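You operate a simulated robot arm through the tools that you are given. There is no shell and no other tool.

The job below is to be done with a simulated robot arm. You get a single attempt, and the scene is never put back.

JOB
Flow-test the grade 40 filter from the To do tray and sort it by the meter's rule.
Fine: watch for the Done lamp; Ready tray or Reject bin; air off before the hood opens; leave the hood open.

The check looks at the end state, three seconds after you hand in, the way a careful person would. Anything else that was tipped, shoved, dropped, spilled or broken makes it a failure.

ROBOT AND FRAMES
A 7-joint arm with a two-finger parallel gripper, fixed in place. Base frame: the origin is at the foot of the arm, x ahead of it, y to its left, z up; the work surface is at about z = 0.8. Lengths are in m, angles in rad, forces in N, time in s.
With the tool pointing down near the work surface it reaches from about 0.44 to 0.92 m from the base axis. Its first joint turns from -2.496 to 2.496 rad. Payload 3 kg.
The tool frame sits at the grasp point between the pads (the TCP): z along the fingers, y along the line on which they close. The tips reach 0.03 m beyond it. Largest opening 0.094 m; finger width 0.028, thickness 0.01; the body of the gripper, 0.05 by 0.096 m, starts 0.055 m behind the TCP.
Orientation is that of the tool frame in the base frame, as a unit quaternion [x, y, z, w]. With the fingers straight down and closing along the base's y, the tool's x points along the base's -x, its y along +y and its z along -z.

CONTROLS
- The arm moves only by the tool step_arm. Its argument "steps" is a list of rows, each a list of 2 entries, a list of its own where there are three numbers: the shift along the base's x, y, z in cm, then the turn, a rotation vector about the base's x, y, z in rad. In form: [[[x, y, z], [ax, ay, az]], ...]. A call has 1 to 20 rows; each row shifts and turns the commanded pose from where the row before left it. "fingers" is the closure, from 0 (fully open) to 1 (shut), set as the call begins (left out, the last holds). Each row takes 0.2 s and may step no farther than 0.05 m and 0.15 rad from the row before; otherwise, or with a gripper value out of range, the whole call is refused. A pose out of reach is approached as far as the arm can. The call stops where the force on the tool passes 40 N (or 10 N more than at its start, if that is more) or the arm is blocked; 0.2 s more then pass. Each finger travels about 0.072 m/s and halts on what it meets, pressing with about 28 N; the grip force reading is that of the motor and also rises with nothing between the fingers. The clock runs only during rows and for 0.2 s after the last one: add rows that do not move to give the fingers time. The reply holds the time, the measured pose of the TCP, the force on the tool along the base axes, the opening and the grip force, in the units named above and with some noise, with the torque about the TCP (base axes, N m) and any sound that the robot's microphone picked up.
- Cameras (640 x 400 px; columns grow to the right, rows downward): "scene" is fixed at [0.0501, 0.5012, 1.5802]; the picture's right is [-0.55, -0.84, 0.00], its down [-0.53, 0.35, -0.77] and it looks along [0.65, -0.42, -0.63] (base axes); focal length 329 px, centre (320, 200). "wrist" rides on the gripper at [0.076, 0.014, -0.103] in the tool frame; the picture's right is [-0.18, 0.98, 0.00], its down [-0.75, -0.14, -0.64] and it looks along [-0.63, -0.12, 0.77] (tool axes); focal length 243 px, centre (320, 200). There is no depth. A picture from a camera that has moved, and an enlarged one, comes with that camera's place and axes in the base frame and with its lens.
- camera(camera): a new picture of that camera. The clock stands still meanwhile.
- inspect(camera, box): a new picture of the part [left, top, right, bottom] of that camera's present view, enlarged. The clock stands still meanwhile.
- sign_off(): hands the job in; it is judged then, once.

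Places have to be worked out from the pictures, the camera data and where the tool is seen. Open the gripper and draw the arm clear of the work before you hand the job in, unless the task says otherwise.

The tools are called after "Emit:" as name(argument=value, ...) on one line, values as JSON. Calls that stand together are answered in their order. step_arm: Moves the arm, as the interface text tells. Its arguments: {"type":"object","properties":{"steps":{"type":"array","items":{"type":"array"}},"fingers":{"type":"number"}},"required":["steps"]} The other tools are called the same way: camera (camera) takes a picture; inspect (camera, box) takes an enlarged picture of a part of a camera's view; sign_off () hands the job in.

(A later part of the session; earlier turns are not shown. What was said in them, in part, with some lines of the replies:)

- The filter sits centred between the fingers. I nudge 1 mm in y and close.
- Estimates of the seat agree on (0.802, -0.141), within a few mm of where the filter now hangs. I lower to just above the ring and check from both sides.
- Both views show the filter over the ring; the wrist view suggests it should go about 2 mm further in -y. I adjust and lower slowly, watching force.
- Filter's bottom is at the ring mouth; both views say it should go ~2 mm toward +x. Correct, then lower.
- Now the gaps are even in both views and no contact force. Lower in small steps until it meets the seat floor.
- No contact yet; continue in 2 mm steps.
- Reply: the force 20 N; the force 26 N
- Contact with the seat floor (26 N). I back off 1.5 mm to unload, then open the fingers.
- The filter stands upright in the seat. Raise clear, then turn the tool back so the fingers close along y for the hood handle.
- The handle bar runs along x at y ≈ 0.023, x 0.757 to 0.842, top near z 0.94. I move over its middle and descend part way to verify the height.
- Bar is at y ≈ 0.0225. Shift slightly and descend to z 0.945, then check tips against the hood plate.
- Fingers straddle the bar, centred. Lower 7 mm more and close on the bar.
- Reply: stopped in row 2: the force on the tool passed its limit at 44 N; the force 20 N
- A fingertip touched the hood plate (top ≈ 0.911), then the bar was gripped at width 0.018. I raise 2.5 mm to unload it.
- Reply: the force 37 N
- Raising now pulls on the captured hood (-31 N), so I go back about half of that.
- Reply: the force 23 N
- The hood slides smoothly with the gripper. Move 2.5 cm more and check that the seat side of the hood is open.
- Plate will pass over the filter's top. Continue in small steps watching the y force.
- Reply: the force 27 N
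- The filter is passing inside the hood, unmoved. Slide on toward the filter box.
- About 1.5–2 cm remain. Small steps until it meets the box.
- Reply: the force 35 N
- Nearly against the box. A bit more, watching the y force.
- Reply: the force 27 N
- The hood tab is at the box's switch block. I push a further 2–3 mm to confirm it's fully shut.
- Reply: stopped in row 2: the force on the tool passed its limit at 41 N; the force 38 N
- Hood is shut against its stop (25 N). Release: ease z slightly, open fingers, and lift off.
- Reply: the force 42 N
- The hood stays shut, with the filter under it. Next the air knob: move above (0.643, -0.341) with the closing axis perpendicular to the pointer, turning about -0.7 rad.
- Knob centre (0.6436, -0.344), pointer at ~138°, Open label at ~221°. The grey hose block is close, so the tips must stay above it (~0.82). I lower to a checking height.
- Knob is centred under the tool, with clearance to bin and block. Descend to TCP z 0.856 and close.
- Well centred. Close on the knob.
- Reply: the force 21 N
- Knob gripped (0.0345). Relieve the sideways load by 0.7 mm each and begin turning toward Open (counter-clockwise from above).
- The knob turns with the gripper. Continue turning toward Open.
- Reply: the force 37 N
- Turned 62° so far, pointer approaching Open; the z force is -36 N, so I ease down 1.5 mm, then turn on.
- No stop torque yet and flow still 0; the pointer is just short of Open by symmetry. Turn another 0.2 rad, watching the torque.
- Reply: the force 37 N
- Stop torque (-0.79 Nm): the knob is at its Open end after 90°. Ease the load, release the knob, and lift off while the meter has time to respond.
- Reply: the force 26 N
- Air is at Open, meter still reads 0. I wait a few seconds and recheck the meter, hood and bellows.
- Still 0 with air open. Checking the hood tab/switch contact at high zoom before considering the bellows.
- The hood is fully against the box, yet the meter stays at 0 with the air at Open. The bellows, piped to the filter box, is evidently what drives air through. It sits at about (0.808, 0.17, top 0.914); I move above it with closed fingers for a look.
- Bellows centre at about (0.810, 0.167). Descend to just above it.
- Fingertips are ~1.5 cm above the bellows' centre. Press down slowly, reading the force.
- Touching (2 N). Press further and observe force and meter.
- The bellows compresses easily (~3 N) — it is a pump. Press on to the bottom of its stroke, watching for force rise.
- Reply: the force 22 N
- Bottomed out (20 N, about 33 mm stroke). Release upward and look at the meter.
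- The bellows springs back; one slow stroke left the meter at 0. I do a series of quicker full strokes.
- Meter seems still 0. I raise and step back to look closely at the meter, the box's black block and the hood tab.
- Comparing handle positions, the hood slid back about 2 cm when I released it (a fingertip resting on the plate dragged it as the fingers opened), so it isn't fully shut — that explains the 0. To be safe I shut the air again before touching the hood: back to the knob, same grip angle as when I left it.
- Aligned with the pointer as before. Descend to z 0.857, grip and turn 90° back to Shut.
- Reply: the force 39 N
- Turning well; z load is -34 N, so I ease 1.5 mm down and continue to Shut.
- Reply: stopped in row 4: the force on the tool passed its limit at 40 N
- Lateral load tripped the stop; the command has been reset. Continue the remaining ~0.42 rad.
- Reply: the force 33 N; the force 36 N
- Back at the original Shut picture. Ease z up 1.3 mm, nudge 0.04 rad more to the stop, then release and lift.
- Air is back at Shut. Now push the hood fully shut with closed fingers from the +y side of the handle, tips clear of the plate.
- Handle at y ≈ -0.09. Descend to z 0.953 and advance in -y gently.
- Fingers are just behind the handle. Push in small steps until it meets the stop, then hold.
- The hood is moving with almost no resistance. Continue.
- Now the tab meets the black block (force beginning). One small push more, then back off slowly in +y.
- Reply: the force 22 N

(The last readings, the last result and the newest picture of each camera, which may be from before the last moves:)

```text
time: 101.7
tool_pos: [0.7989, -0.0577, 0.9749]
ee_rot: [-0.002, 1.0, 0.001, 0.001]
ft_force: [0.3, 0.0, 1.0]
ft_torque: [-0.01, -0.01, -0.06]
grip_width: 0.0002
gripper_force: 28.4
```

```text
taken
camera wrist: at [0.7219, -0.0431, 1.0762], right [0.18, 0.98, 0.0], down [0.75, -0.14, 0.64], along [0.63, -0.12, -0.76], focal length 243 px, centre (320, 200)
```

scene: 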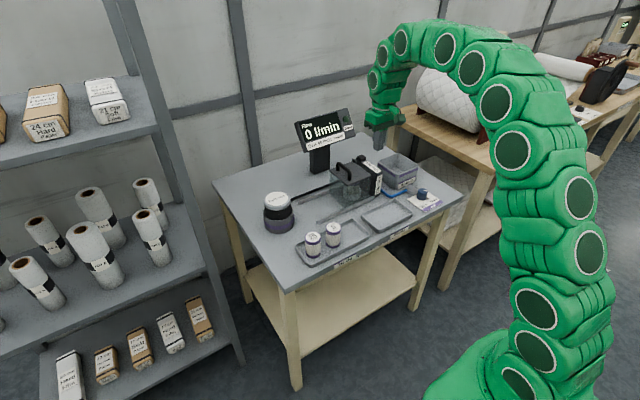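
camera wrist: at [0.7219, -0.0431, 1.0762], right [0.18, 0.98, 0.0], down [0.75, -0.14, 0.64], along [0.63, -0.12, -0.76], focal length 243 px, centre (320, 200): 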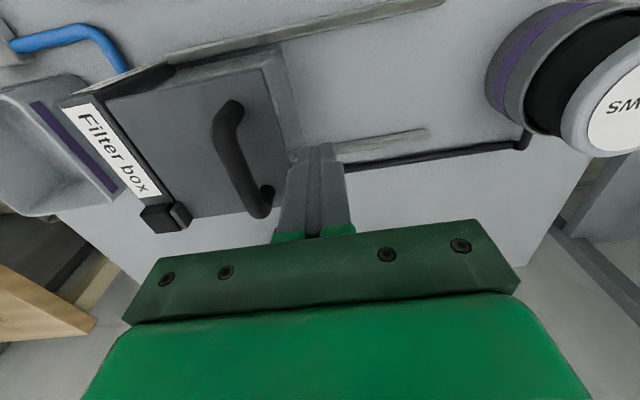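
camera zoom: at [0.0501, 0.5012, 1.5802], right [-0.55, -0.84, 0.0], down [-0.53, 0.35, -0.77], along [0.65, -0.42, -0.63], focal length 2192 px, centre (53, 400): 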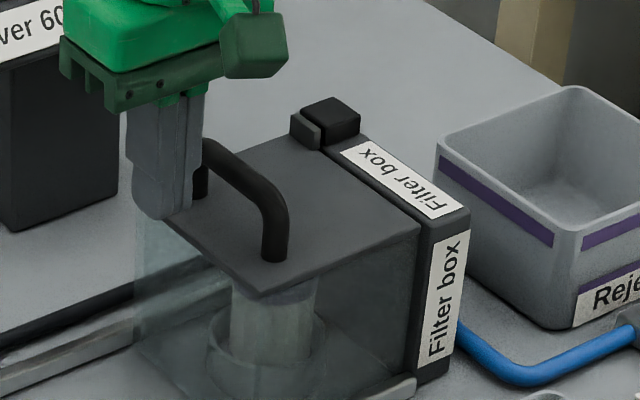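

The hood now stays shut, tab against the switch block. Back to the knob: same approach and angle as before.

Emit:
step_arm(steps=[[[0, 0, 4.3], [0, 0, 0]], [[0, 0, 4.2], [0, 0, 0]], [[-1.93, -3.59, 0], [0, 0, -0.09]], [[-1.93, -3.59, 0], [0, 0, -0.09]], [[-1.93, -3.59, 0], [0, 0, -0.09]], [[-1.93, -3.59, 0], [0, 0, -0.09]], [[-1.93, -3.59, 0], [0, 0, -0.09]], [[-1.93, -3.59, 0], [0, 0, -0.09]], [[-1.93, -3.59, 0], [0, 0, -0.09]], [[-1.93, -3.59, 0], [0, 0, -0.09]], [[0, 0, -4], [0, 0, 0]], [[0, 0, -4], [0, 0, 0]], [[0, 0, -4], [0, 0, 0]], [[0, 0, 0], [0, 0, 0]]], fingers=0.1)

Emit:
inspect(camera="wrist", box=[220, 50, 440, 240])

Emit:
inspect(camera="scene", box=[290, 100, 410, 210])

```text
time: 104.7
tool_pos: [0.6426, -0.3446, 0.9378]
ee_rot: [0.351, 0.936, 0.0, 0.001]
ft_force: [0.3, -0.1, 0.2]
ft_torque: [0.01, -0.04, 0.0]
grip_width: 0.0844
gripper_force: 0.1
```

```text
2.11 times, centred on (330, 145) of wrist
camera zoom: at [0.5953, -0.2834, 1.04], right [0.79, 0.62, 0.0], down [0.47, -0.6, 0.64], along [0.4, -0.5, -0.77], focal length 511 px, centre (299, 316)
```

zoom: 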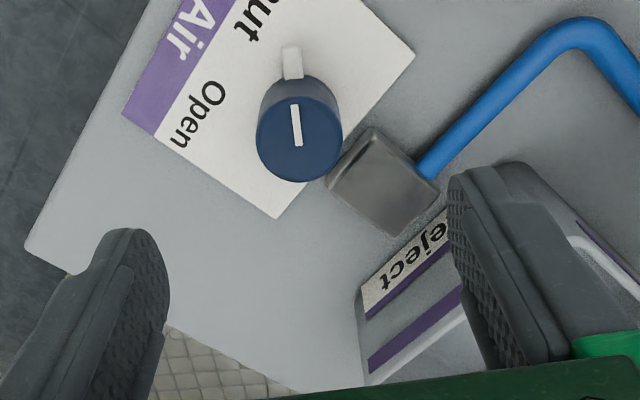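

```text
3.64 times, centred on (350, 155) of scene
camera zoom: at [0.0501, 0.5012, 1.5802], right [-0.55, -0.84, 0.0], down [-0.53, 0.35, -0.77], along [0.65, -0.42, -0.63], focal length 1196 px, centre (211, 364)
```

zoom: 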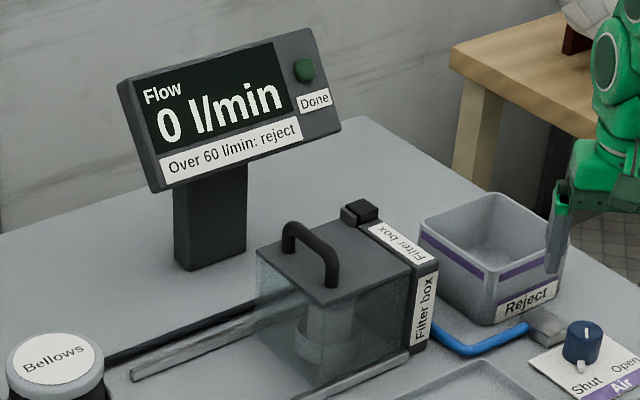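

Hood still shut. Descend, grip the knob and turn to Open.

Emit:
step_arm(steps=[[[0.12, -0.05, -3], [0, 0, 0]], [[0, 0, -2.5], [0, 0, 0]], [[0, 0, -1.7], [0, 0, 0]], [[0, 0, -0.8], [0, 0, 0]], [[0, 0, 0], [0, 0, 0]]])

Emit:
step_arm(steps=[[[0, 0, 0], [0, 0, 0]], [[0, 0, 0], [0, 0, 0]], [[0, 0, 0], [0, 0, 0]], [[0, 0, 0], [0, 0, 0]], [[0, 0, 0], [0, 0, 0]]], fingers=1)

```text
time: 105.9
tool_pos: [0.6463, -0.3441, 0.8585]
ee_rot: [0.351, 0.937, 0.0, 0.001]
ft_force: [-0.2, -0.5, 0.2]
ft_torque: [0.02, -0.01, 0.0]
grip_width: 0.0844
gripper_force: 0.0
```

```text
time: 107.1
tool_pos: [0.6458, -0.3455, 0.8583]
ee_rot: [0.352, 0.936, 0.0, 0.001]
ft_force: [-21.3, -23.4, -0.6]
ft_torque: [-0.61, 0.65, -0.01]
grip_width: 0.0342
gripper_force: 44.9
```

Relieve the sideways load, then turn toward Open in stages.

Emit:
step_arm(steps=[[[-0.1, -0.1, 0], [0, 0, 0]], [[0, 0, 0], [0, 0, 0.12]], [[0, 0, 0], [0, 0, 0.12]], [[0, 0, 0], [0, 0, 0.12]], [[0, 0, 0], [0, 0, 0.12]], [[0, 0, 0], [0, 0, 0.12]], [[0, 0, 0], [0, 0, 0]]])

Emit:
step_arm(steps=[[[0, 0, 0], [0, 0, 0.12]], [[0, 0, 0], [0, 0, 0.12]], [[0, 0, 0], [0, 0, 0.12]], [[0, 0, 0], [0, 0, 0]]])

```text
time: 108.7
tool_pos: [0.6468, -0.3454, 0.8583]
ee_rot: [0.058, 0.998, 0.0, 0.001]
ft_force: [5.2, -3.3, -8.0]
ft_torque: [-0.16, -0.17, -0.01]
grip_width: 0.0344
gripper_force: 44.7
```

```text
time: 109.7
tool_pos: [0.6458, -0.3439, 0.8581]
ee_rot: [-0.122, 0.993, 0.001, 0.002]
ft_force: [21.1, 3.3, -20.5]
ft_torque: [0.07, -1.05, 0.02]
grip_width: 0.0341
gripper_force: 45.5
```

Emit:
step_arm(steps=[[[0.06, 0, -0.1], [0, 0, 0.12]], [[0, 0, 0], [0, 0, 0.12]], [[0, 0, 0], [0, 0, 0.12]], [[0, 0, 0], [0, 0, 0]]])

Emit:
step_arm(steps=[[[0, 0, 0], [0, 0, 0.1]], [[0, 0, 0], [0, 0, 0.1]], [[0, 0, 0], [0, 0, 0]]])

Emit:
inspect(camera="wrist", box=[220, 50, 440, 240])

Emit:
inspect(camera="scene", box=[290, 100, 410, 210])

```text
time: 110.7
tool_pos: [0.6449, -0.3453, 0.8583]
ee_rot: [-0.298, 0.955, 0.002, 0.002]
ft_force: [3.6, 20.2, 10.7]
ft_torque: [1.06, -0.65, -0.04]
grip_width: 0.0344
gripper_force: 45.4
```

```text
time: 111.5
tool_pos: [0.6447, -0.345, 0.8587]
ee_rot: [-0.391, 0.92, 0.002, 0.0]
ft_force: [-8.3, 33.5, 17.1]
ft_torque: [0.62, 0.9, -0.02]
grip_width: 0.0345
gripper_force: 45.4
```

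```text
2.11 times, centred on (330, 145) of wrist
camera zoom: at [0.5823, -0.3903, 0.9608], right [-0.58, 0.81, 0.0], down [0.62, 0.44, 0.64], along [0.52, 0.38, -0.77], focal length 511 px, centre (299, 316)
```

zoom: 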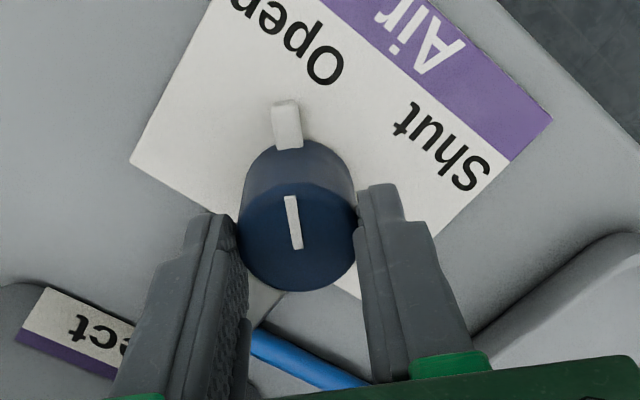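

```text
3.64 times, centred on (350, 155) of scene
camera zoom: at [0.0501, 0.5012, 1.5802], right [-0.55, -0.84, 0.0], down [-0.53, 0.35, -0.77], along [0.65, -0.42, -0.63], focal length 1196 px, centre (211, 364)
```

zoom: 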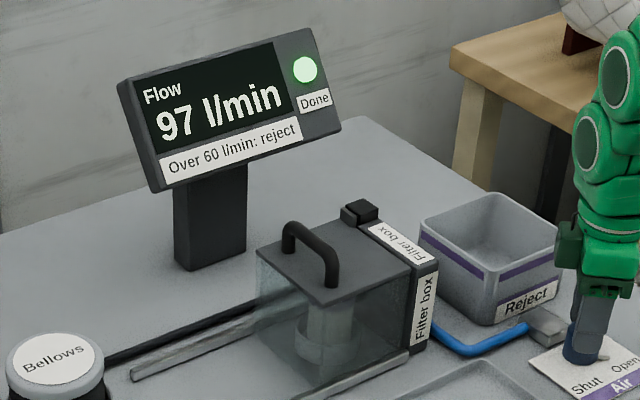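

The meter now reads 97 l/min with the Done lamp lit. I ease loads, wait a couple of seconds and re-read closely.

Emit:
step_arm(steps=[[[0, 0.1, 0.05], [0, 0, 0]], [[0, 0, 0], [0, 0, 0]], [[0, 0, 0], [0, 0, 0]], [[0, 0, 0], [0, 0, 0]], [[0, 0, 0], [0, 0, 0]], [[0, 0, 0], [0, 0, 0]], [[0, 0, 0], [0, 0, 0]], [[0, 0, 0], [0, 0, 0]], [[0, 0, 0], [0, 0, 0]], [[0, 0, 0], [0, 0, 0]]])

Emit:
inspect(camera="scene", box=[285, 100, 365, 160])

Emit:
inspect(camera="scene", box=[330, 140, 390, 200])

```text
time: 113.7
tool_pos: [0.6441, -0.3449, 0.8581]
ee_rot: [-0.391, 0.921, 0.001, 0.0]
ft_force: [-15.5, 13.2, -11.8]
ft_torque: [0.23, 0.24, 0.02]
grip_width: 0.0343
gripper_force: 44.9
```

```text
6.67 times, centred on (325, 130) of scene
camera zoom: at [0.0501, 0.5012, 1.5802], right [-0.55, -0.84, 0.0], down [-0.53, 0.35, -0.77], along [0.65, -0.42, -0.63], focal length 2192 px, centre (287, 667)
```

zoom: 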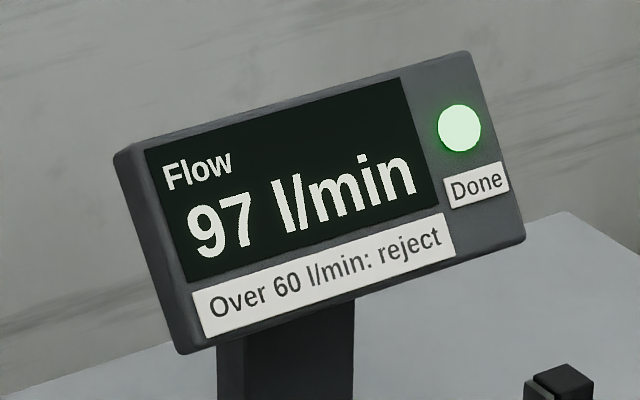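

```text
6.67 times, centred on (360, 170) of scene
camera zoom: at [0.0501, 0.5012, 1.5802], right [-0.55, -0.84, 0.0], down [-0.53, 0.35, -0.77], along [0.65, -0.42, -0.63], focal length 2192 px, centre (53, 400)
```

zoom: 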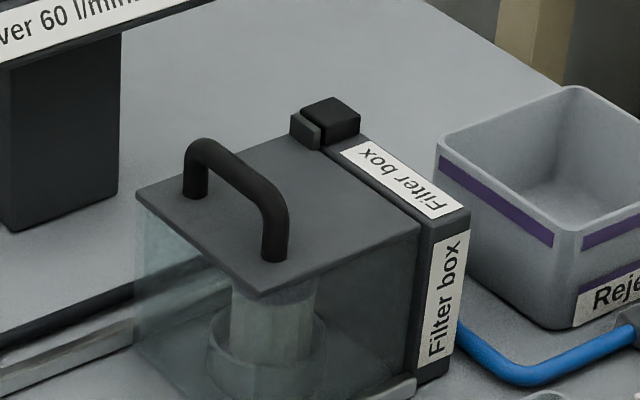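

Done is lit and 97 l/min is steady: over 60, so reject. I'm still holding the knob, so turn the air back to Shut now, in stages.

Emit:
step_arm(steps=[[[-0.05, 0, -0.05], [0, 0, -0.12]], [[0, 0, 0], [0, 0, -0.12]], [[0, 0, 0], [0, 0, -0.12]], [[0, 0, 0], [0, 0, -0.12]], [[0, 0, 0], [0, 0, 0]]])

Emit:
step_arm(steps=[[[0, 0, 0], [0, 0, -0.12]], [[0, 0, 0], [0, 0, -0.12]], [[0, 0, 0], [0, 0, -0.12]], [[0, 0, 0], [0, 0, 0]]])

```text
time: 114.9
tool_pos: [0.6452, -0.3449, 0.8584]
ee_rot: [-0.16, 0.987, 0.0, 0.002]
ft_force: [0.1, 2.5, -8.1]
ft_torque: [-0.08, 0.09, -0.05]
grip_width: 0.0343
gripper_force: 44.8
```

```text
time: 115.9
tool_pos: [0.6463, -0.3451, 0.8581]
ee_rot: [0.019, 1.0, 0.001, 0.002]
ft_force: [2.5, -9.9, 6.2]
ft_torque: [-0.43, 0.53, -0.02]
grip_width: 0.0343
gripper_force: 44.8
```

Emit:
step_arm(steps=[[[0, 0, 0], [0, 0, -0.12]], [[0, 0, 0], [0, 0, -0.12]], [[0, 0, 0], [0, 0, -0.12]], [[0, 0, 0], [0, 0, 0]]])

Emit:
step_arm(steps=[[[0, 0, 0], [0, 0, -0.12]], [[0, 0, 0], [0, 0, -0.12]], [[0, 0, 0], [0, 0, -0.1]], [[0, 0, 0], [0, 0, 0]]])

Emit:
inspect(camera="wrist", box=[220, 50, 440, 240])

Emit:
inspect(camera="scene", box=[290, 100, 410, 210])

```text
time: 116.9
tool_pos: [0.6454, -0.3454, 0.8573]
ee_rot: [0.198, 0.98, 0.001, 0.002]
ft_force: [12.6, -18.7, 0.6]
ft_torque: [-0.8, -0.85, -0.04]
grip_width: 0.0344
gripper_force: 44.5
```

```text
time: 117.9
tool_pos: [0.6448, -0.3447, 0.8584]
ee_rot: [0.361, 0.933, 0.001, 0.001]
ft_force: [10.5, -21.3, 5.2]
ft_torque: [-0.87, -0.18, -0.01]
grip_width: 0.0342
gripper_force: 45.2
```

```text
2.11 times, centred on (330, 145) of wrist
camera zoom: at [0.5981, -0.2837, 0.9608], right [0.8, 0.6, 0.0], down [0.46, -0.61, 0.64], along [0.39, -0.51, -0.77], focal length 511 px, centre (299, 316)
```

zoom: 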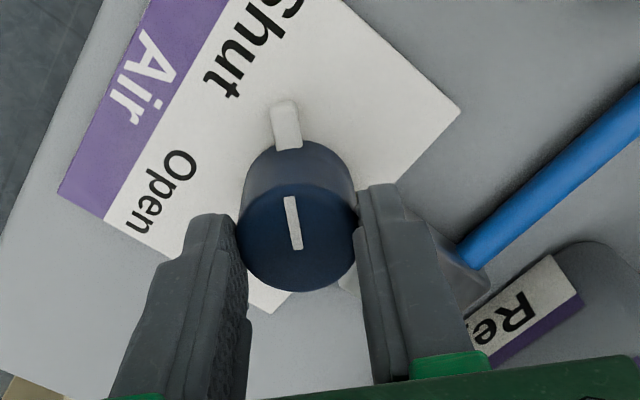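

```text
3.64 times, centred on (350, 155) of scene
camera zoom: at [0.0501, 0.5012, 1.5802], right [-0.55, -0.84, 0.0], down [-0.53, 0.35, -0.77], along [0.65, -0.42, -0.63], focal length 1196 px, centre (211, 364)
```

zoom: 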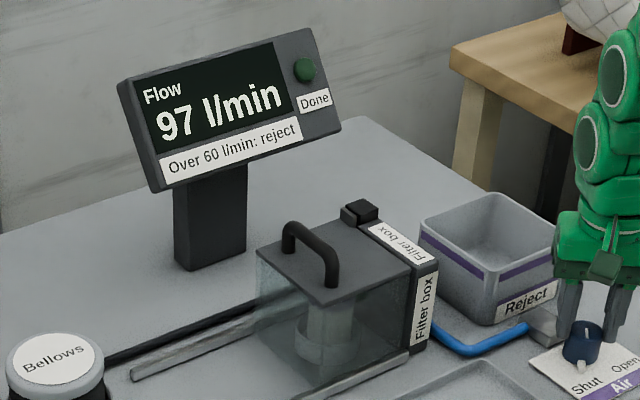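

Air shut: Done lamp went out (reading held at 97). A small extra turn to make sure it's at the stop, then release and lift.

Emit:
step_arm(steps=[[[0.05, -0.08, 0], [0, 0, -0.05]], [[0, 0, 0], [0, 0, 0]]])

Emit:
step_arm(steps=[[[0, 0, 0], [0, 0, 0]], [[0, 0, 0], [0, 0, 0]], [[0, 0, 0], [0, 0, 0]], [[0, 0, 0], [0, 0, 0]]], fingers=0.1)

Emit:
step_arm(steps=[[[0, 0, 1], [0, 0, 0]], [[0, 0, 3], [0, 0, 0]], [[0, 0, 4], [0, 0, 0]], [[0, 0, 4], [0, 0, 0]], [[0, 0, 4], [0, 0, 0]], [[0, 0, 4], [0, 0, 0]], [[0, 0, 0], [0, 0, 0]]])

Emit:
inspect(camera="scene", box=[370, 130, 460, 220])

Emit:
inspect(camera="wrist", box=[240, 0, 460, 160])

```text
time: 118.5
tool_pos: [0.6457, -0.345, 0.8594]
ee_rot: [0.384, 0.923, 0.002, 0.0]
ft_force: [-4.0, -5.6, 15.6]
ft_torque: [0.13, 0.4, 0.62]
grip_width: 0.0341
gripper_force: 45.3
```

```text
time: 119.5
tool_pos: [0.6451, -0.3456, 0.8584]
ee_rot: [0.383, 0.924, 0.001, 0.001]
ft_force: [0.1, -0.5, -0.7]
ft_torque: [-0.03, 0.03, 0.02]
grip_width: 0.0847
gripper_force: 0.1
```

```text
time: 121.1
tool_pos: [0.6457, -0.3449, 1.0596]
ee_rot: [0.383, 0.924, 0.001, 0.001]
ft_force: [-1.0, 0.1, 0.1]
ft_torque: [0.04, -0.02, 0.04]
grip_width: 0.0846
gripper_force: 0.0
```

```text
4.44 times, centred on (415, 175) of scene
camera zoom: at [0.0501, 0.5012, 1.5802], right [-0.55, -0.84, 0.0], down [-0.53, 0.35, -0.77], along [0.65, -0.42, -0.63], focal length 1461 px, centre (-102, 311)
```

zoom: 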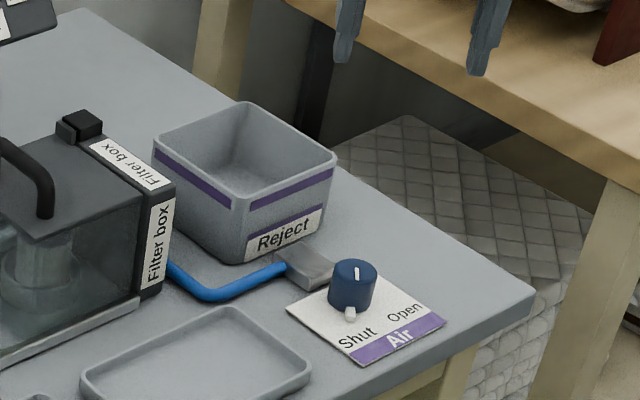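

```text
2.50 times, centred on (350, 80) of wrist
camera zoom: at [0.6015, -0.2808, 1.1629], right [0.83, 0.56, 0.0], down [0.43, -0.63, 0.64], along [0.36, -0.53, -0.77], focal length 606 px, centre (245, 500)
```

zoom: 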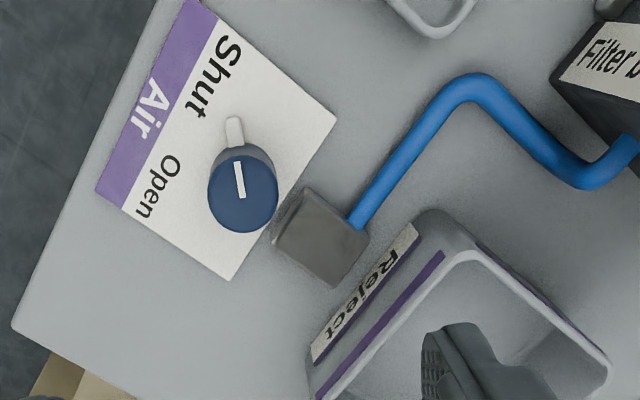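

Air is at its Shut stop (0.62 Nm). Next, open the hood by pushing the handle from its -y side: move closed fingers to (0.80, -0.147) between handle and filter box.

Emit:
step_arm(steps=[[[2.57, 3.3, 0], [0, 0, 0.131]], [[2.57, 3.3, 0], [0, 0, 0.131]], [[2.57, 3.3, 0], [0, 0, 0.131]], [[2.57, 3.3, 0], [0, 0, 0.131]], [[2.57, 3.3, 0], [0, 0, 0.131]], [[2.58, 3.3, 0], [0, 0, 0.131]], [[0, 0, -3], [0, 0, 0]], [[0, 0, -2.5], [0, 0, 0]], [[0, 0, 0], [0, 0, 0]]], fingers=1)

Emit:
camera(camera="wrist")

Emit:
inspect(camera="scene", box=[330, 130, 390, 200])

```text
time: 123.1
tool_pos: [0.801, -0.1488, 1.0036]
ee_rot: [0.0, 1.0, 0.001, 0.001]
ft_force: [-0.9, 0.0, 0.2]
ft_torque: [-0.02, 0.01, -0.01]
grip_width: 0.0
gripper_force: 28.4
```

```text
taken
camera wrist: at [0.7252, -0.1335, 1.1051], right [0.18, 0.98, 0.0], down [0.75, -0.14, 0.64], along [0.63, -0.12, -0.77], focal length 243 px, centre (320, 200)
```

wrist: 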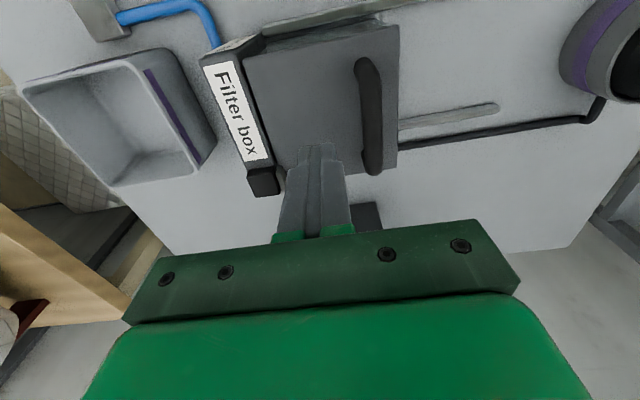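

```text
5.71 times, centred on (360, 165) of scene
camera zoom: at [0.0501, 0.5012, 1.5802], right [-0.55, -0.84, 0.0], down [-0.53, 0.35, -0.77], along [0.65, -0.42, -0.63], focal length 1879 px, centre (91, 400)
```

zoom: 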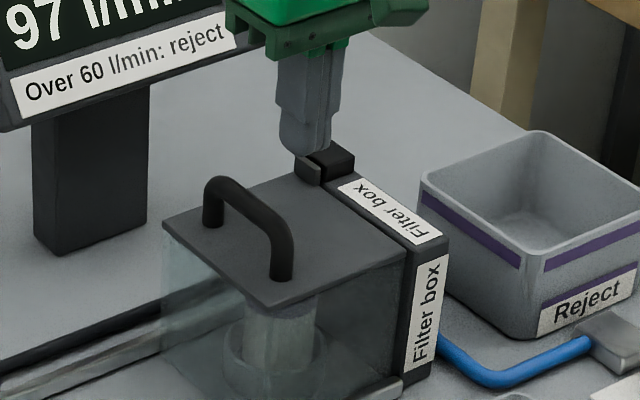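

Clear of box and handle. Descend to z 0.954 and begin pushing in +y slowly.

Emit:
step_arm(steps=[[[0, 0, -2], [0, 0, 0]], [[0, 0, -2], [0, 0, 0]], [[0, 0, -1], [0, 0, 0]], [[0, 0.6, 0], [0, 0, 0]], [[0, 0.6, 0], [0, 0, 0]], [[0, 0.6, 0], [0, 0, 0]], [[0, 0.6, 0], [0, 0, 0]], [[0, 0, 0], [0, 0, 0]]])

Emit:
inspect(camera="scene", box=[330, 130, 390, 200])

```text
time: 124.9
tool_pos: [0.8007, -0.1242, 0.9525]
ee_rot: [0.001, 1.0, 0.001, 0.001]
ft_force: [0.0, -3.3, -1.7]
ft_torque: [-0.04, 0.0, -0.01]
grip_width: 0.0
gripper_force: 27.9
```

```text
5.71 times, centred on (360, 165) of scene
camera zoom: at [0.0501, 0.5012, 1.5802], right [-0.55, -0.84, 0.0], down [-0.53, 0.35, -0.77], along [0.65, -0.42, -0.63], focal length 1879 px, centre (91, 400)
```

zoom: 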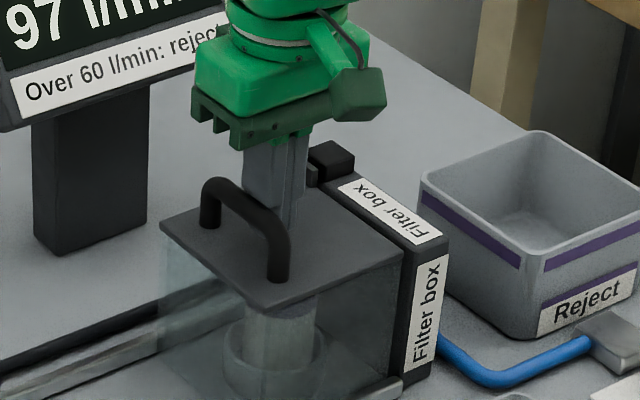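

Pushing has begun with light force. Slide the hood on toward its original open place.

Emit:
step_arm(steps=[[[0, 0.7, 0], [0, 0, 0]], [[0, 0.8, 0], [0, 0, 0]], [[0, 0.8, 0], [0, 0, 0]], [[0, 0.8, 0], [0, 0, 0]], [[0, 0.8, 0], [0, 0, 0]], [[0, 0.8, 0], [0, 0, 0]], [[0, 0.8, 0], [0, 0, 0]], [[0, 0.8, 0], [0, 0, 0]], [[0, 0, 0], [0, 0, 0]]])

Emit:
camera(camera="scene")

Emit:
inspect(camera="scene", box=[300, 130, 390, 220])

```text
time: 126.9
tool_pos: [0.8007, -0.0611, 0.9528]
ee_rot: [0.001, 1.0, 0.0, 0.0]
ft_force: [0.1, 0.6, 0.5]
ft_torque: [0.02, 0.02, 0.02]
grip_width: 0.0
gripper_force: 28.1
```

```text
taken
```

scene: 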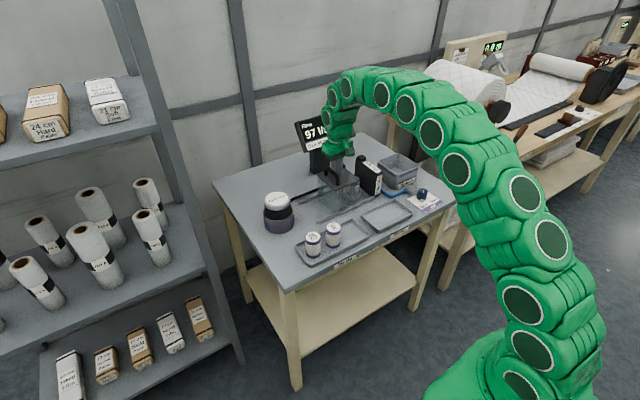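

```text
4.44 times, centred on (345, 175) of scene
camera zoom: at [0.0501, 0.5012, 1.5802], right [-0.55, -0.84, 0.0], down [-0.53, 0.35, -0.77], along [0.65, -0.42, -0.63], focal length 1461 px, centre (209, 311)
```

zoom: 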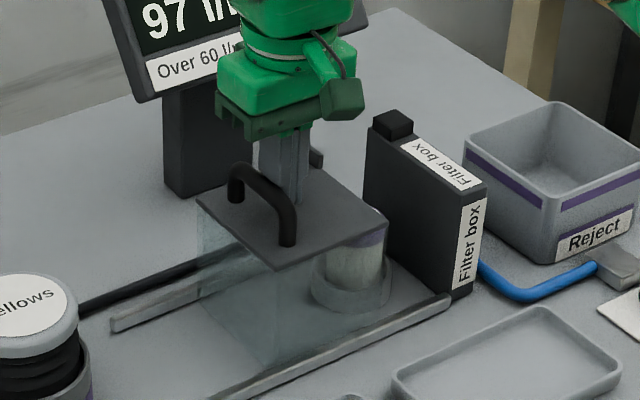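

Filter undisturbed. Continue 6 cm to the original open position, slowing at the end.

Emit:
step_arm(steps=[[[0, 0.8, 0], [0, 0, 0]], [[0, 0.8, 0], [0, 0, 0]], [[0, 0.8, 0], [0, 0, 0]], [[0, 0.8, 0], [0, 0, 0]], [[0, 0.8, 0], [0, 0, 0]], [[0, 0.8, 0], [0, 0, 0]], [[0, 0.6, 0], [0, 0, 0]], [[0, 0.4, 0], [0, 0, 0]], [[0, 0.3, 0], [0, 0, 0]], [[0, 0, 0], [0, 0, 0]]])

Emit:
inspect(camera="scene", box=[290, 130, 390, 230])

Emit:
camera(camera="wrist")

```text
time: 129.1
tool_pos: [0.7999, 0.0008, 0.9534]
ee_rot: [0.001, 1.0, 0.001, 0.001]
ft_force: [-0.5, 0.1, 0.7]
ft_torque: [0.02, -0.02, 0.03]
grip_width: 0.0
gripper_force: 28.2
```

```text
4.00 times, centred on (340, 180) of scene
camera zoom: at [0.0501, 0.5012, 1.5802], right [-0.55, -0.84, 0.0], down [-0.53, 0.35, -0.77], along [0.65, -0.42, -0.63], focal length 1315 px, centre (240, 280)
```

zoom: 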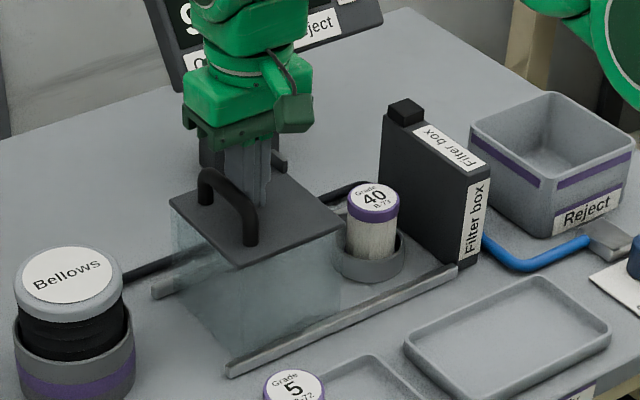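

```text
taken
camera wrist: at [0.7231, 0.0151, 1.0556], right [0.19, 0.98, 0.0], down [0.75, -0.14, 0.64], along [0.63, -0.12, -0.77], focal length 243 px, centre (320, 200)
```

wrist: 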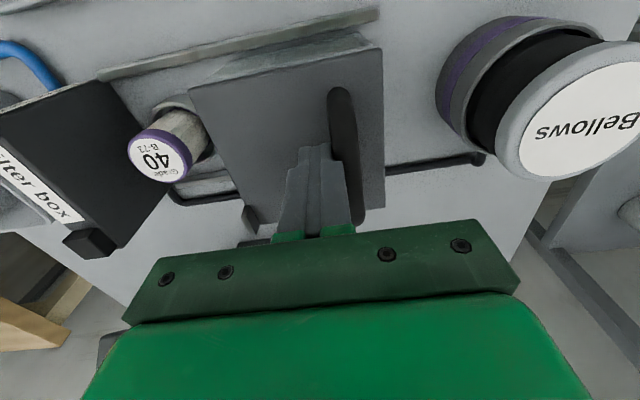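

Nearly at the original open place (about 1 cm short). A little further, gently, then back off and up.

Emit:
step_arm(steps=[[[0, 0.3, 0], [0, 0, 0]], [[0, 0.3, 0], [0, 0, 0]], [[0, 0.2, 0], [0, 0, 0]], [[0, 0, 0], [0, 0, 0]]])

Emit:
step_arm(steps=[[[0, -0.3, 0], [0, 0, 0]], [[0, -1, 0], [0, 0, 0]], [[0, -1, 0.5], [0, 0, 0]], [[0, 0, 4], [0, 0, 0]], [[0, 0, 4], [0, 0, 0]], [[0, 0, 2], [0, 0, 0]], [[0, 0, 0], [0, 0, 0]]])

Emit:
inspect(camera="scene", box=[290, 130, 390, 230])

```text
time: 130.1
tool_pos: [0.8006, 0.009, 0.9545]
ee_rot: [0.001, 1.0, 0.001, 0.002]
ft_force: [0.0, 0.3, -0.8]
ft_torque: [-0.01, -0.04, 0.03]
grip_width: 0.0
gripper_force: 27.8
```

```text
time: 131.7
tool_pos: [0.8002, -0.0144, 1.057]
ee_rot: [0.001, 1.0, 0.001, 0.001]
ft_force: [-0.5, -0.8, -0.8]
ft_torque: [-0.02, 0.0, -0.01]
grip_width: 0.0001
gripper_force: 27.5
```

```text
4.00 times, centred on (340, 180) of scene
camera zoom: at [0.0501, 0.5012, 1.5802], right [-0.55, -0.84, 0.0], down [-0.53, 0.35, -0.77], along [0.65, -0.42, -0.63], focal length 1315 px, centre (240, 280)
```

zoom: 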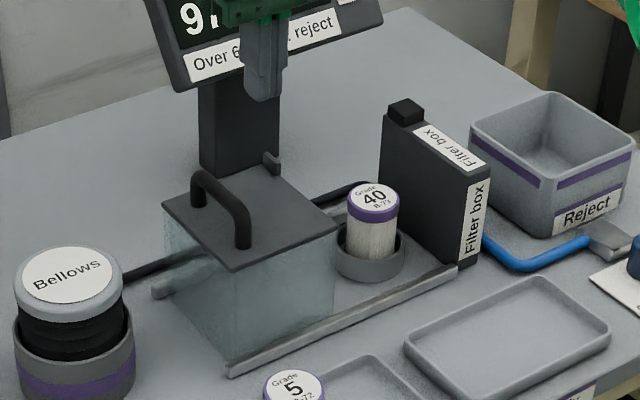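

Hood is back at its original open place. Now fetch the filter: rotate the tool 90° above the seat (0.805, -0.141).

Emit:
step_arm(steps=[[[0.05, -1.15, 0], [0, 0, 0.1428]], [[0.05, -1.15, 0], [0, 0, 0.1428]], [[0.05, -1.15, 0], [0, 0, 0.1428]], [[0.05, -1.15, 0], [0, 0, 0.1428]], [[0.05, -1.15, 0], [0, 0, 0.1428]], [[0.05, -1.15, 0], [0, 0, 0.1428]], [[0.05, -1.15, 0], [0, 0, 0.1428]], [[0.05, -1.15, 0], [0, 0, 0.1428]], [[0.05, -1.15, 0], [0, 0, 0.1428]], [[0.05, -1.15, 0], [0, 0, 0.1428]], [[0, -1.16, 0], [0, 0, 0.1428]], [[0, 0, -4], [0, 0, 0]], [[0, 0, -4], [0, 0, 0]], [[0, 0, -3], [0, 0, 0]], [[0, 0, 0], [0, 0, 0]]], fingers=0.05)

Emit:
camera(camera="wrist")

Emit:
inspect(camera="scene", box=[320, 140, 390, 210])

```text
time: 134.9
tool_pos: [0.8059, -0.1417, 0.9484]
ee_rot: [-0.707, 0.708, 0.001, 0.0]
ft_force: [-0.3, -0.3, -0.1]
ft_torque: [0.01, 0.03, 0.01]
grip_width: 0.0892
gripper_force: 0.0
```

```text
taken
camera wrist: at [0.7913, -0.2182, 1.051], right [-0.98, 0.19, 0.0], down [0.14, 0.75, 0.64], along [0.12, 0.63, -0.77], focal length 243 px, centre (320, 200)
```

wrist: 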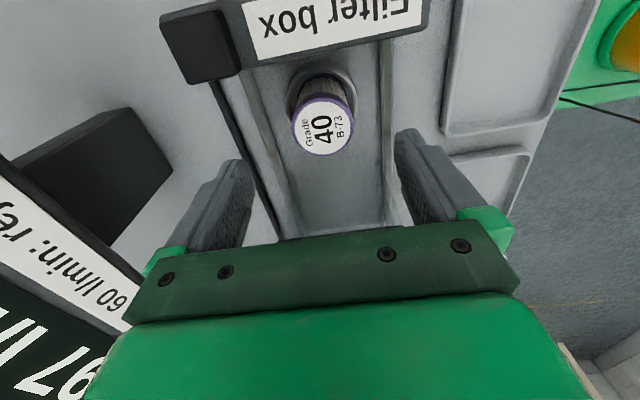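

```text
5.71 times, centred on (355, 175) of scene
camera zoom: at [0.0501, 0.5012, 1.5802], right [-0.55, -0.84, 0.0], down [-0.53, 0.35, -0.77], along [0.65, -0.42, -0.63], focal length 1879 px, centre (120, 343)
```

zoom: 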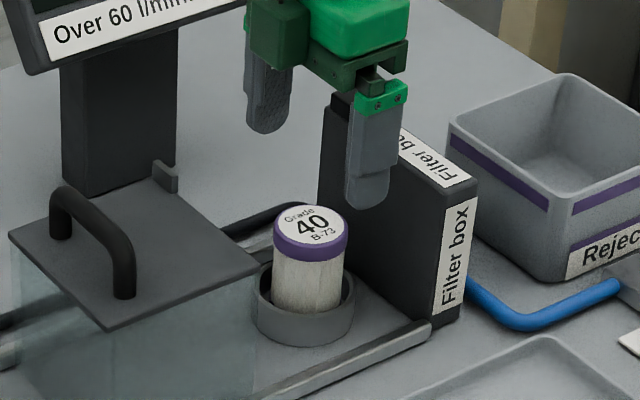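

Filter is centred between the fingers. Descend to the grip height used before (0.870) and close.

Emit:
step_arm(steps=[[[0, 0, -3], [0, 0, 0]], [[0, 0, -2.5], [0, 0, 0]], [[0, 0, -1.5], [0, 0, 0]], [[0, 0, -0.8], [0, 0, 0]], [[0, 0, 0], [0, 0, 0]]])

Emit:
step_arm(steps=[[[0, 0, 0], [0, 0, 0]], [[0, 0, 0], [0, 0, 0]], [[0, 0, 0], [0, 0, 0]], [[0, 0, 0], [0, 0, 0]]], fingers=0.7)

Emit:
step_arm(steps=[[[0, 0, 1], [0, 0, 0]], [[0, 0, 1], [0, 0, 0]], [[0, 0, 2], [0, 0, 0]], [[0, 0, 4], [0, 0, 0]], [[0, 0, 4], [0, 0, 0]], [[0, 0, 4], [0, 0, 0]], [[0, 0, 2], [0, 0, 0]], [[0, 0, 0], [0, 0, 0]]])

Emit:
camera(camera="wrist")

Emit:
camera(camera="scene")

```text
time: 136.1
tool_pos: [0.8065, -0.1407, 0.8701]
ee_rot: [-0.707, 0.708, 0.001, 0.001]
ft_force: [0.6, -0.4, 0.3]
ft_torque: [-0.04, 0.04, 0.02]
grip_width: 0.0894
gripper_force: 0.1
```

```text
time: 137.1
tool_pos: [0.8051, -0.142, 0.8688]
ee_rot: [-0.707, 0.707, 0.002, 0.0]
ft_force: [0.4, 0.8, 0.4]
ft_torque: [0.0, -0.09, 0.01]
grip_width: 0.0468
gripper_force: 27.8
```

```text
time: 138.9
tool_pos: [0.8064, -0.1414, 1.0493]
ee_rot: [-0.706, 0.708, 0.001, 0.0]
ft_force: [-0.1, -0.3, -1.5]
ft_torque: [0.01, -0.01, 0.02]
grip_width: 0.047
gripper_force: 28.2
```

```text
taken
camera wrist: at [0.7919, -0.2176, 1.1523], right [-0.98, 0.19, 0.0], down [0.14, 0.75, 0.64], along [0.12, 0.63, -0.77], focal length 243 px, centre (320, 200)
```

wrist: 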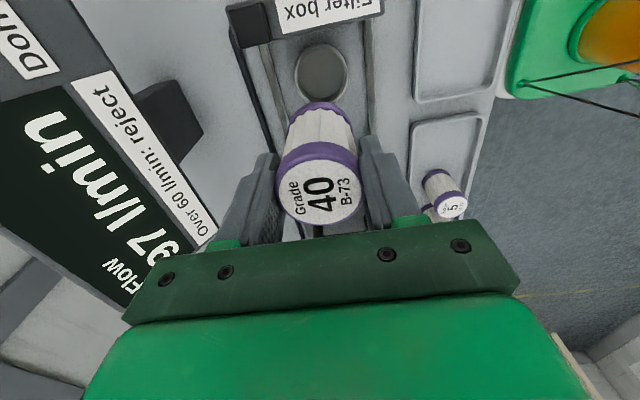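

```text
taken
```

scene: 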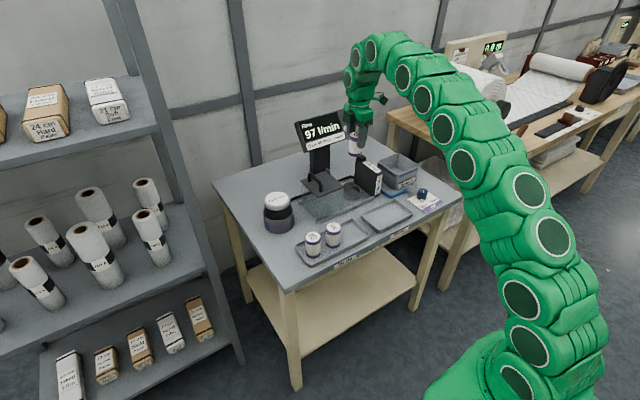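

Filter in hand. The bin centre is about (0.797, -0.355), rim at z ≈ 0.868. Move above it at this height.

Emit:
step_arm(steps=[[[-0.15, -2, 0], [0, 0, 0]], [[-0.15, -3.5, 0], [0, 0, 0]], [[-0.15, -3.5, 0], [0, 0, 0]], [[-0.15, -3.5, 0], [0, 0, 0]], [[-0.15, -3.5, 0], [0, 0, 0]], [[-0.15, -3.5, 0], [0, 0, 0]], [[0, -1.9, 0], [0, 0, 0]], [[0, 0, 0], [0, 0, 0]], [[0, 0, 0], [0, 0, 0]]])

Emit:
camera(camera="wrist")

Emit:
inspect(camera="scene", box=[350, 100, 450, 220])

```text
time: 140.9
tool_pos: [0.7915, -0.354, 1.047]
ee_rot: [-0.707, 0.707, 0.001, 0.0]
ft_force: [0.7, 0.3, -1.2]
ft_torque: [0.01, -0.01, -0.05]
grip_width: 0.047
gripper_force: 27.9
out of reach, approached as far as the arm can: row 7
```

```text
taken
camera wrist: at [0.7762, -0.4309, 1.1487], right [-0.98, 0.19, 0.0], down [0.14, 0.75, 0.64], along [0.12, 0.63, -0.77], focal length 243 px, centre (320, 200)
```

wrist: 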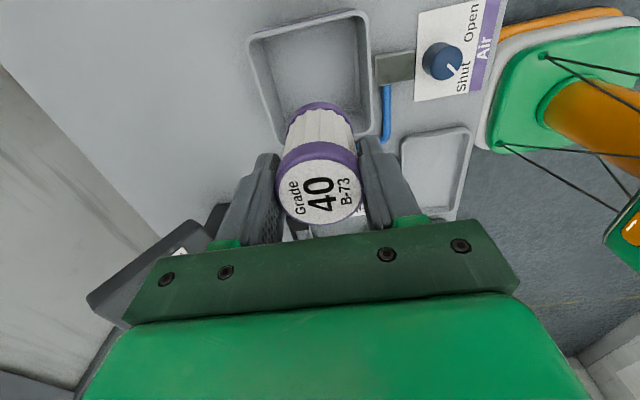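

```text
3.33 times, centred on (400, 160) of scene
camera zoom: at [0.0501, 0.5012, 1.5802], right [-0.55, -0.84, 0.0], down [-0.53, 0.35, -0.77], along [0.65, -0.42, -0.63], focal length 1096 px, centre (53, 333)
```

zoom: 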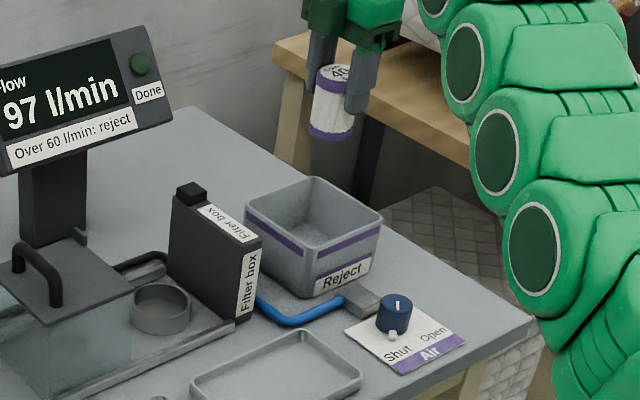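

I'm at (0.7915, -0.354), within 3 mm of the bin centre (0.794, -0.352). Descend partway and check.

Emit:
step_arm(steps=[[[0, 0, -3], [0, 0, 0]], [[0, 0, -3], [0, 0, 0]], [[0, 0, -3], [0, 0, 0]], [[0, 0, -2], [0, 0, 0]], [[0, 0, 0], [0, 0, 0]]])

Emit:
inspect(camera="scene", box=[360, 120, 450, 210])

Emit:
camera(camera="wrist")

```text
time: 142.1
tool_pos: [0.7921, -0.354, 0.9367]
ee_rot: [-0.707, 0.707, 0.001, 0.001]
ft_force: [-0.4, -0.1, -0.6]
ft_torque: [0.01, -0.03, 0.01]
grip_width: 0.047
gripper_force: 28.0
```

```text
4.44 times, centred on (405, 165) of scene
camera zoom: at [0.0501, 0.5012, 1.5802], right [-0.55, -0.84, 0.0], down [-0.53, 0.35, -0.77], along [0.65, -0.42, -0.63], focal length 1461 px, centre (-58, 356)
```

zoom: 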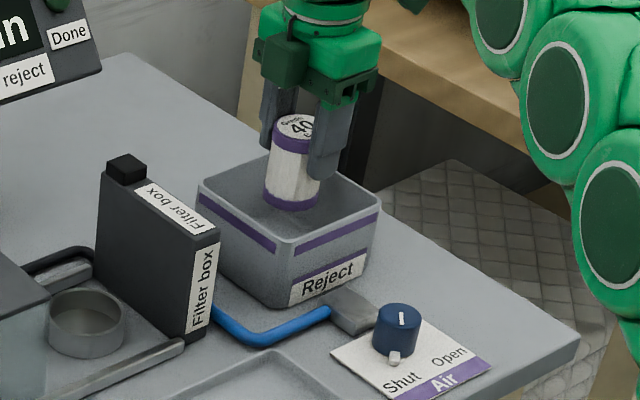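

```text
taken
camera wrist: at [0.7771, -0.4301, 1.039], right [-0.98, 0.19, 0.0], down [0.14, 0.75, 0.64], along [0.12, 0.63, -0.77], focal length 243 px, centre (320, 200)
```

wrist: 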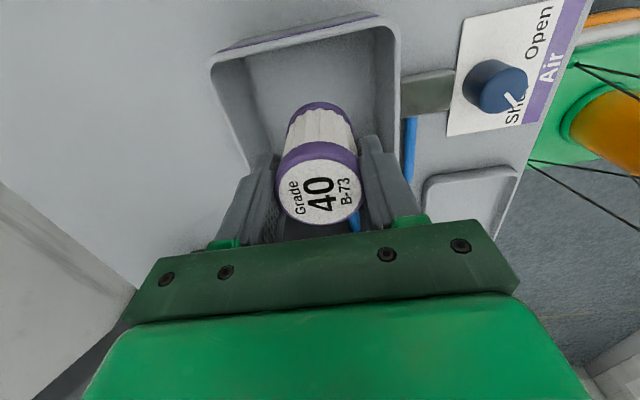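

Filter hangs centred in the bin's opening. Continue down, slowly near the floor.

Emit:
step_arm(steps=[[[0, 0, -2], [0, 0, 0]], [[0, 0, -2], [0, 0, 0]], [[0, 0, -1], [0, 0, 0]], [[0, 0, 0], [0, 0, 0]]])

Emit:
step_arm(steps=[[[0, 0, -0.4], [0, 0, 0]], [[0, 0, 0], [0, 0, 0]]])

Emit:
step_arm(steps=[[[0, 0, -0.3], [0, 0, 0]], [[0, 0, 0], [0, 0, 0]]])

Emit:
inspect(camera="scene", box=[370, 130, 440, 200])

```text
time: 143.1
tool_pos: [0.792, -0.3543, 0.8872]
ee_rot: [-0.707, 0.708, 0.001, 0.0]
ft_force: [0.1, -0.5, -0.4]
ft_torque: [-0.01, -0.04, 0.02]
grip_width: 0.0472
gripper_force: 27.6
```

```text
time: 143.7
tool_pos: [0.7934, -0.3541, 0.8827]
ee_rot: [-0.707, 0.708, 0.001, 0.0]
ft_force: [-1.0, -0.3, -1.0]
ft_torque: [0.0, 0.02, 0.01]
grip_width: 0.0469
gripper_force: 28.1
```

```text
time: 144.3
tool_pos: [0.7917, -0.3535, 0.8794]
ee_rot: [-0.707, 0.707, 0.002, 0.0]
ft_force: [0.0, 0.2, -2.3]
ft_torque: [0.03, -0.02, 0.02]
grip_width: 0.0468
gripper_force: 27.9
```

```text
5.71 times, centred on (405, 165) of scene
camera zoom: at [0.0501, 0.5012, 1.5802], right [-0.55, -0.84, 0.0], down [-0.53, 0.35, -0.77], along [0.65, -0.42, -0.63], focal length 1879 px, centre (-166, 400)
```

zoom: 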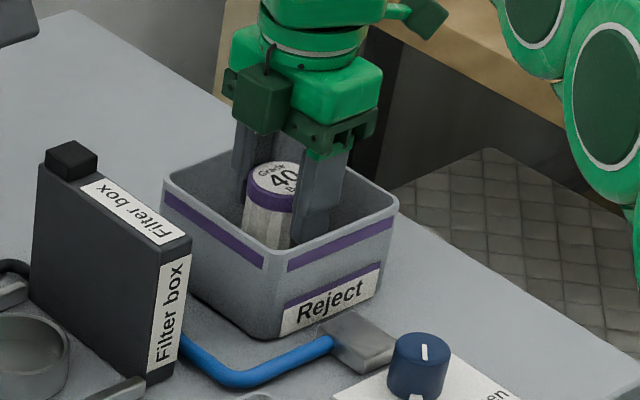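

Emit:
step_arm(steps=[[[0, 0, -0.3], [0, 0, 0]], [[0, 0, 0], [0, 0, 0]]])

Emit:
step_arm(steps=[[[0, 0, -0.2], [0, 0, 0]], [[0, 0, 0], [0, 0, 0]]])

```text
time: 144.9
tool_pos: [0.7931, -0.3541, 0.877]
ee_rot: [-0.707, 0.708, 0.002, 0.001]
ft_force: [-0.4, -0.8, -1.3]
ft_torque: [0.0, -0.04, 0.0]
grip_width: 0.0468
gripper_force: 28.3
```

```text
time: 145.5
tool_pos: [0.7918, -0.353, 0.8756]
ee_rot: [-0.706, 0.708, 0.001, 0.0]
ft_force: [0.3, -0.5, -0.9]
ft_torque: [0.0, 0.01, 0.01]
grip_width: 0.0467
gripper_force: 27.6
```

No contact yet; the floor should be a few mm lower. Two more small steps.

Emit:
step_arm(steps=[[[0, 0, -0.2], [0, 0, 0]], [[0, 0, 0], [0, 0, 0]]])

Emit:
step_arm(steps=[[[0, 0, -0.15], [0, 0, 0]], [[0, 0, 0], [0, 0, 0]]])

```text
time: 146.1
tool_pos: [0.7926, -0.3532, 0.8722]
ee_rot: [-0.706, 0.708, 0.001, -0.001]
ft_force: [0.7, -0.4, -0.5]
ft_torque: [-0.01, 0.03, -0.01]
grip_width: 0.0468
gripper_force: 28.2
```

```text
time: 146.7
tool_pos: [0.7929, -0.3534, 0.8701]
ee_rot: [-0.707, 0.708, 0.001, 0.0]
ft_force: [1.1, -0.5, -0.3]
ft_torque: [-0.03, 0.0, 0.03]
grip_width: 0.0471
gripper_force: 28.0
```

Within about 2 mm of the floor. Open the fingers modestly (bin walls near) and lift out.

Emit:
step_arm(steps=[[[0, 0, -0.1], [0, 0, 0]], [[0, 0, 0], [0, 0, 0]]])

Emit:
step_arm(steps=[[[0, 0, 0], [0, 0, 0]], [[0, 0, 0], [0, 0, 0]], [[0, 0, 0], [0, 0, 0]]], fingers=0.32)

Emit:
inspect(camera="wrist", box=[200, 0, 440, 240])

```text
time: 147.3
tool_pos: [0.7917, -0.3533, 0.8696]
ee_rot: [-0.707, 0.707, 0.001, 0.0]
ft_force: [0.2, 0.3, -0.3]
ft_torque: [0.02, 0.0, -0.01]
grip_width: 0.047
gripper_force: 28.0
```

```text
time: 148.1
tool_pos: [0.7926, -0.3534, 0.8695]
ee_rot: [-0.707, 0.708, 0.001, 0.0]
ft_force: [0.1, 0.3, -0.3]
ft_torque: [-0.04, 0.02, 0.02]
grip_width: 0.064
gripper_force: 0.0
```

```text
1.67 times, centred on (320, 120) of wrist
camera zoom: at [0.7777, -0.43, 0.9722], right [-0.98, 0.19, 0.0], down [0.14, 0.75, 0.64], along [0.12, 0.63, -0.77], focal length 404 px, centre (320, 333)
```

zoom: 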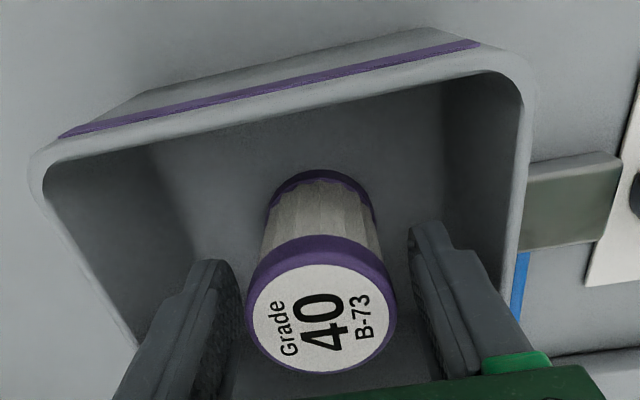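

The filter stands free and upright in the bin. Lift straight out and draw the arm clear.

Emit:
step_arm(steps=[[[0, 0, 1], [0, 0, 0]], [[0, 0, 2], [0, 0, 0]], [[0, 0, 3], [0, 0, 0]], [[0, 0, 4], [0, 0, 0]], [[0, 0, 4], [0, 0, 0]], [[0, 0, 3], [0, 0, 0]], [[-3, 1, 1], [0, 0, 0]], [[-4, 2, 1], [0, 0, 0]], [[-4, 2, 1], [0, 0, 0]], [[-4, 2, 1], [0, 0, 0]], [[0, 0, 0], [0, 0, 0]]])

Emit:
step_arm(steps=[[[0, 0, 0], [0, 0, 0]], [[0, 0, 0], [0, 0, 0]], [[0, 0, 0], [0, 0, 0]]], fingers=0)

Emit:
camera(camera="scene")

Emit:
inspect(camera="scene", box=[340, 130, 470, 230])

Emit:
inspect(camera="scene", box=[250, 150, 390, 260])

Emit:
camera(camera="wrist")

```text
time: 150.5
tool_pos: [0.6443, -0.2847, 1.0818]
ee_rot: [-0.706, 0.708, 0.002, 0.001]
ft_force: [0.3, 0.2, 0.7]
ft_torque: [0.01, 0.01, 0.04]
grip_width: 0.064
gripper_force: 0.2
```

```text
time: 151.3
tool_pos: [0.6437, -0.2845, 1.0822]
ee_rot: [-0.706, 0.708, 0.002, 0.0]
ft_force: [-0.3, -0.6, 0.6]
ft_torque: [0.01, -0.03, -0.03]
grip_width: 0.0944
gripper_force: 0.1
```

```text
taken
```

scene: 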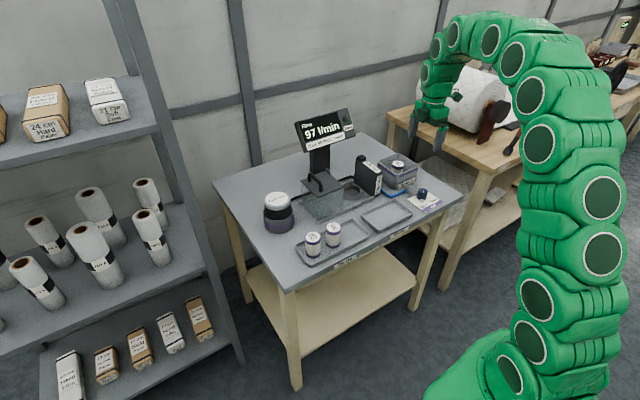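

```text
4.00 times, centred on (405, 180) of scene
camera zoom: at [0.0501, 0.5012, 1.5802], right [-0.55, -0.84, 0.0], down [-0.53, 0.35, -0.77], along [0.65, -0.42, -0.63], focal length 1315 px, centre (-20, 280)
```

zoom: 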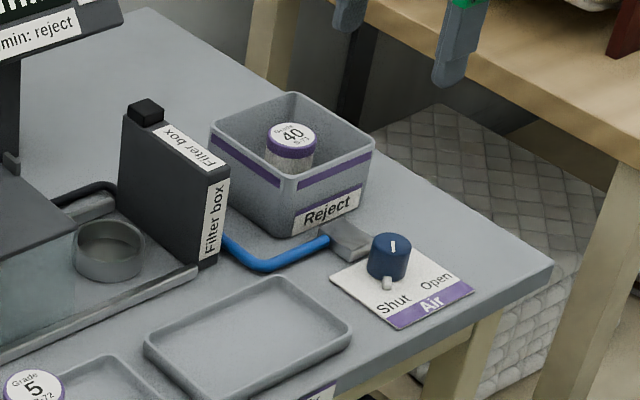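

```text
3.64 times, centred on (320, 205) of scene
camera zoom: at [0.0501, 0.5012, 1.5802], right [-0.55, -0.84, 0.0], down [-0.53, 0.35, -0.77], along [0.65, -0.42, -0.63], focal length 1196 px, centre (320, 182)
```

zoom: 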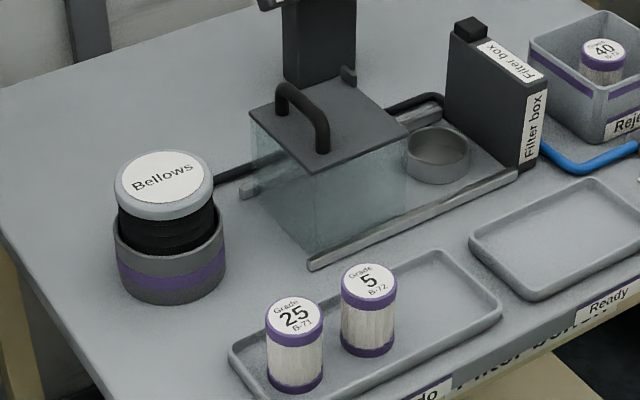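

```text
taken
camera wrist: at [0.6289, -0.3614, 1.1849], right [-0.98, 0.19, 0.0], down [0.14, 0.75, 0.64], along [0.12, 0.63, -0.77], focal length 243 px, centre (320, 200)
```

wrist: 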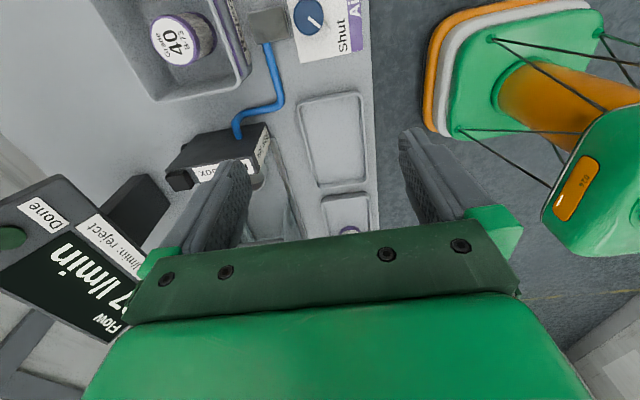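

Filter 40 (97 l/min, over 60) stands in the Reject bin. Air is shut, the hood is open at its original place, the other filters and bellows look as they did at the start, and the gripper is open and clear. Handing in.

Emit:
sign_off()

```text
The job is handed in.
```

The grade 40 filter failed its flow test and is standing in the Reject bin. It read 97 l/min with the Done lamp lit, and the meter's rule rejects anything over 60.

I shut the air before sliding the hood back for good. The hood is open at its original place. The gripper is open and clear of the bench.

Three things did not go straight through:

- **Hood not fully shut at first:** It slid back about 2 cm when I let go of the handle, so the air was on for about 35 seconds with the hood not closed. The meter read 0 during that time. I shut the air, pushed the hood fully home, then turned the air on again for the test that counted.
- **Bellows pressed:** Before I spotted the hood gap, I pressed the bellows four times, thinking it drove the air. It sprang back to where it was each time.
- **Bumped the hood lid:** A fingertip touched the top of the hood when I first reached for the handle, at about 44 N. I saw no damage or shift from it.

The other two filters stayed in the To do tray. In the final pictures, nothing else had been tipped or moved.
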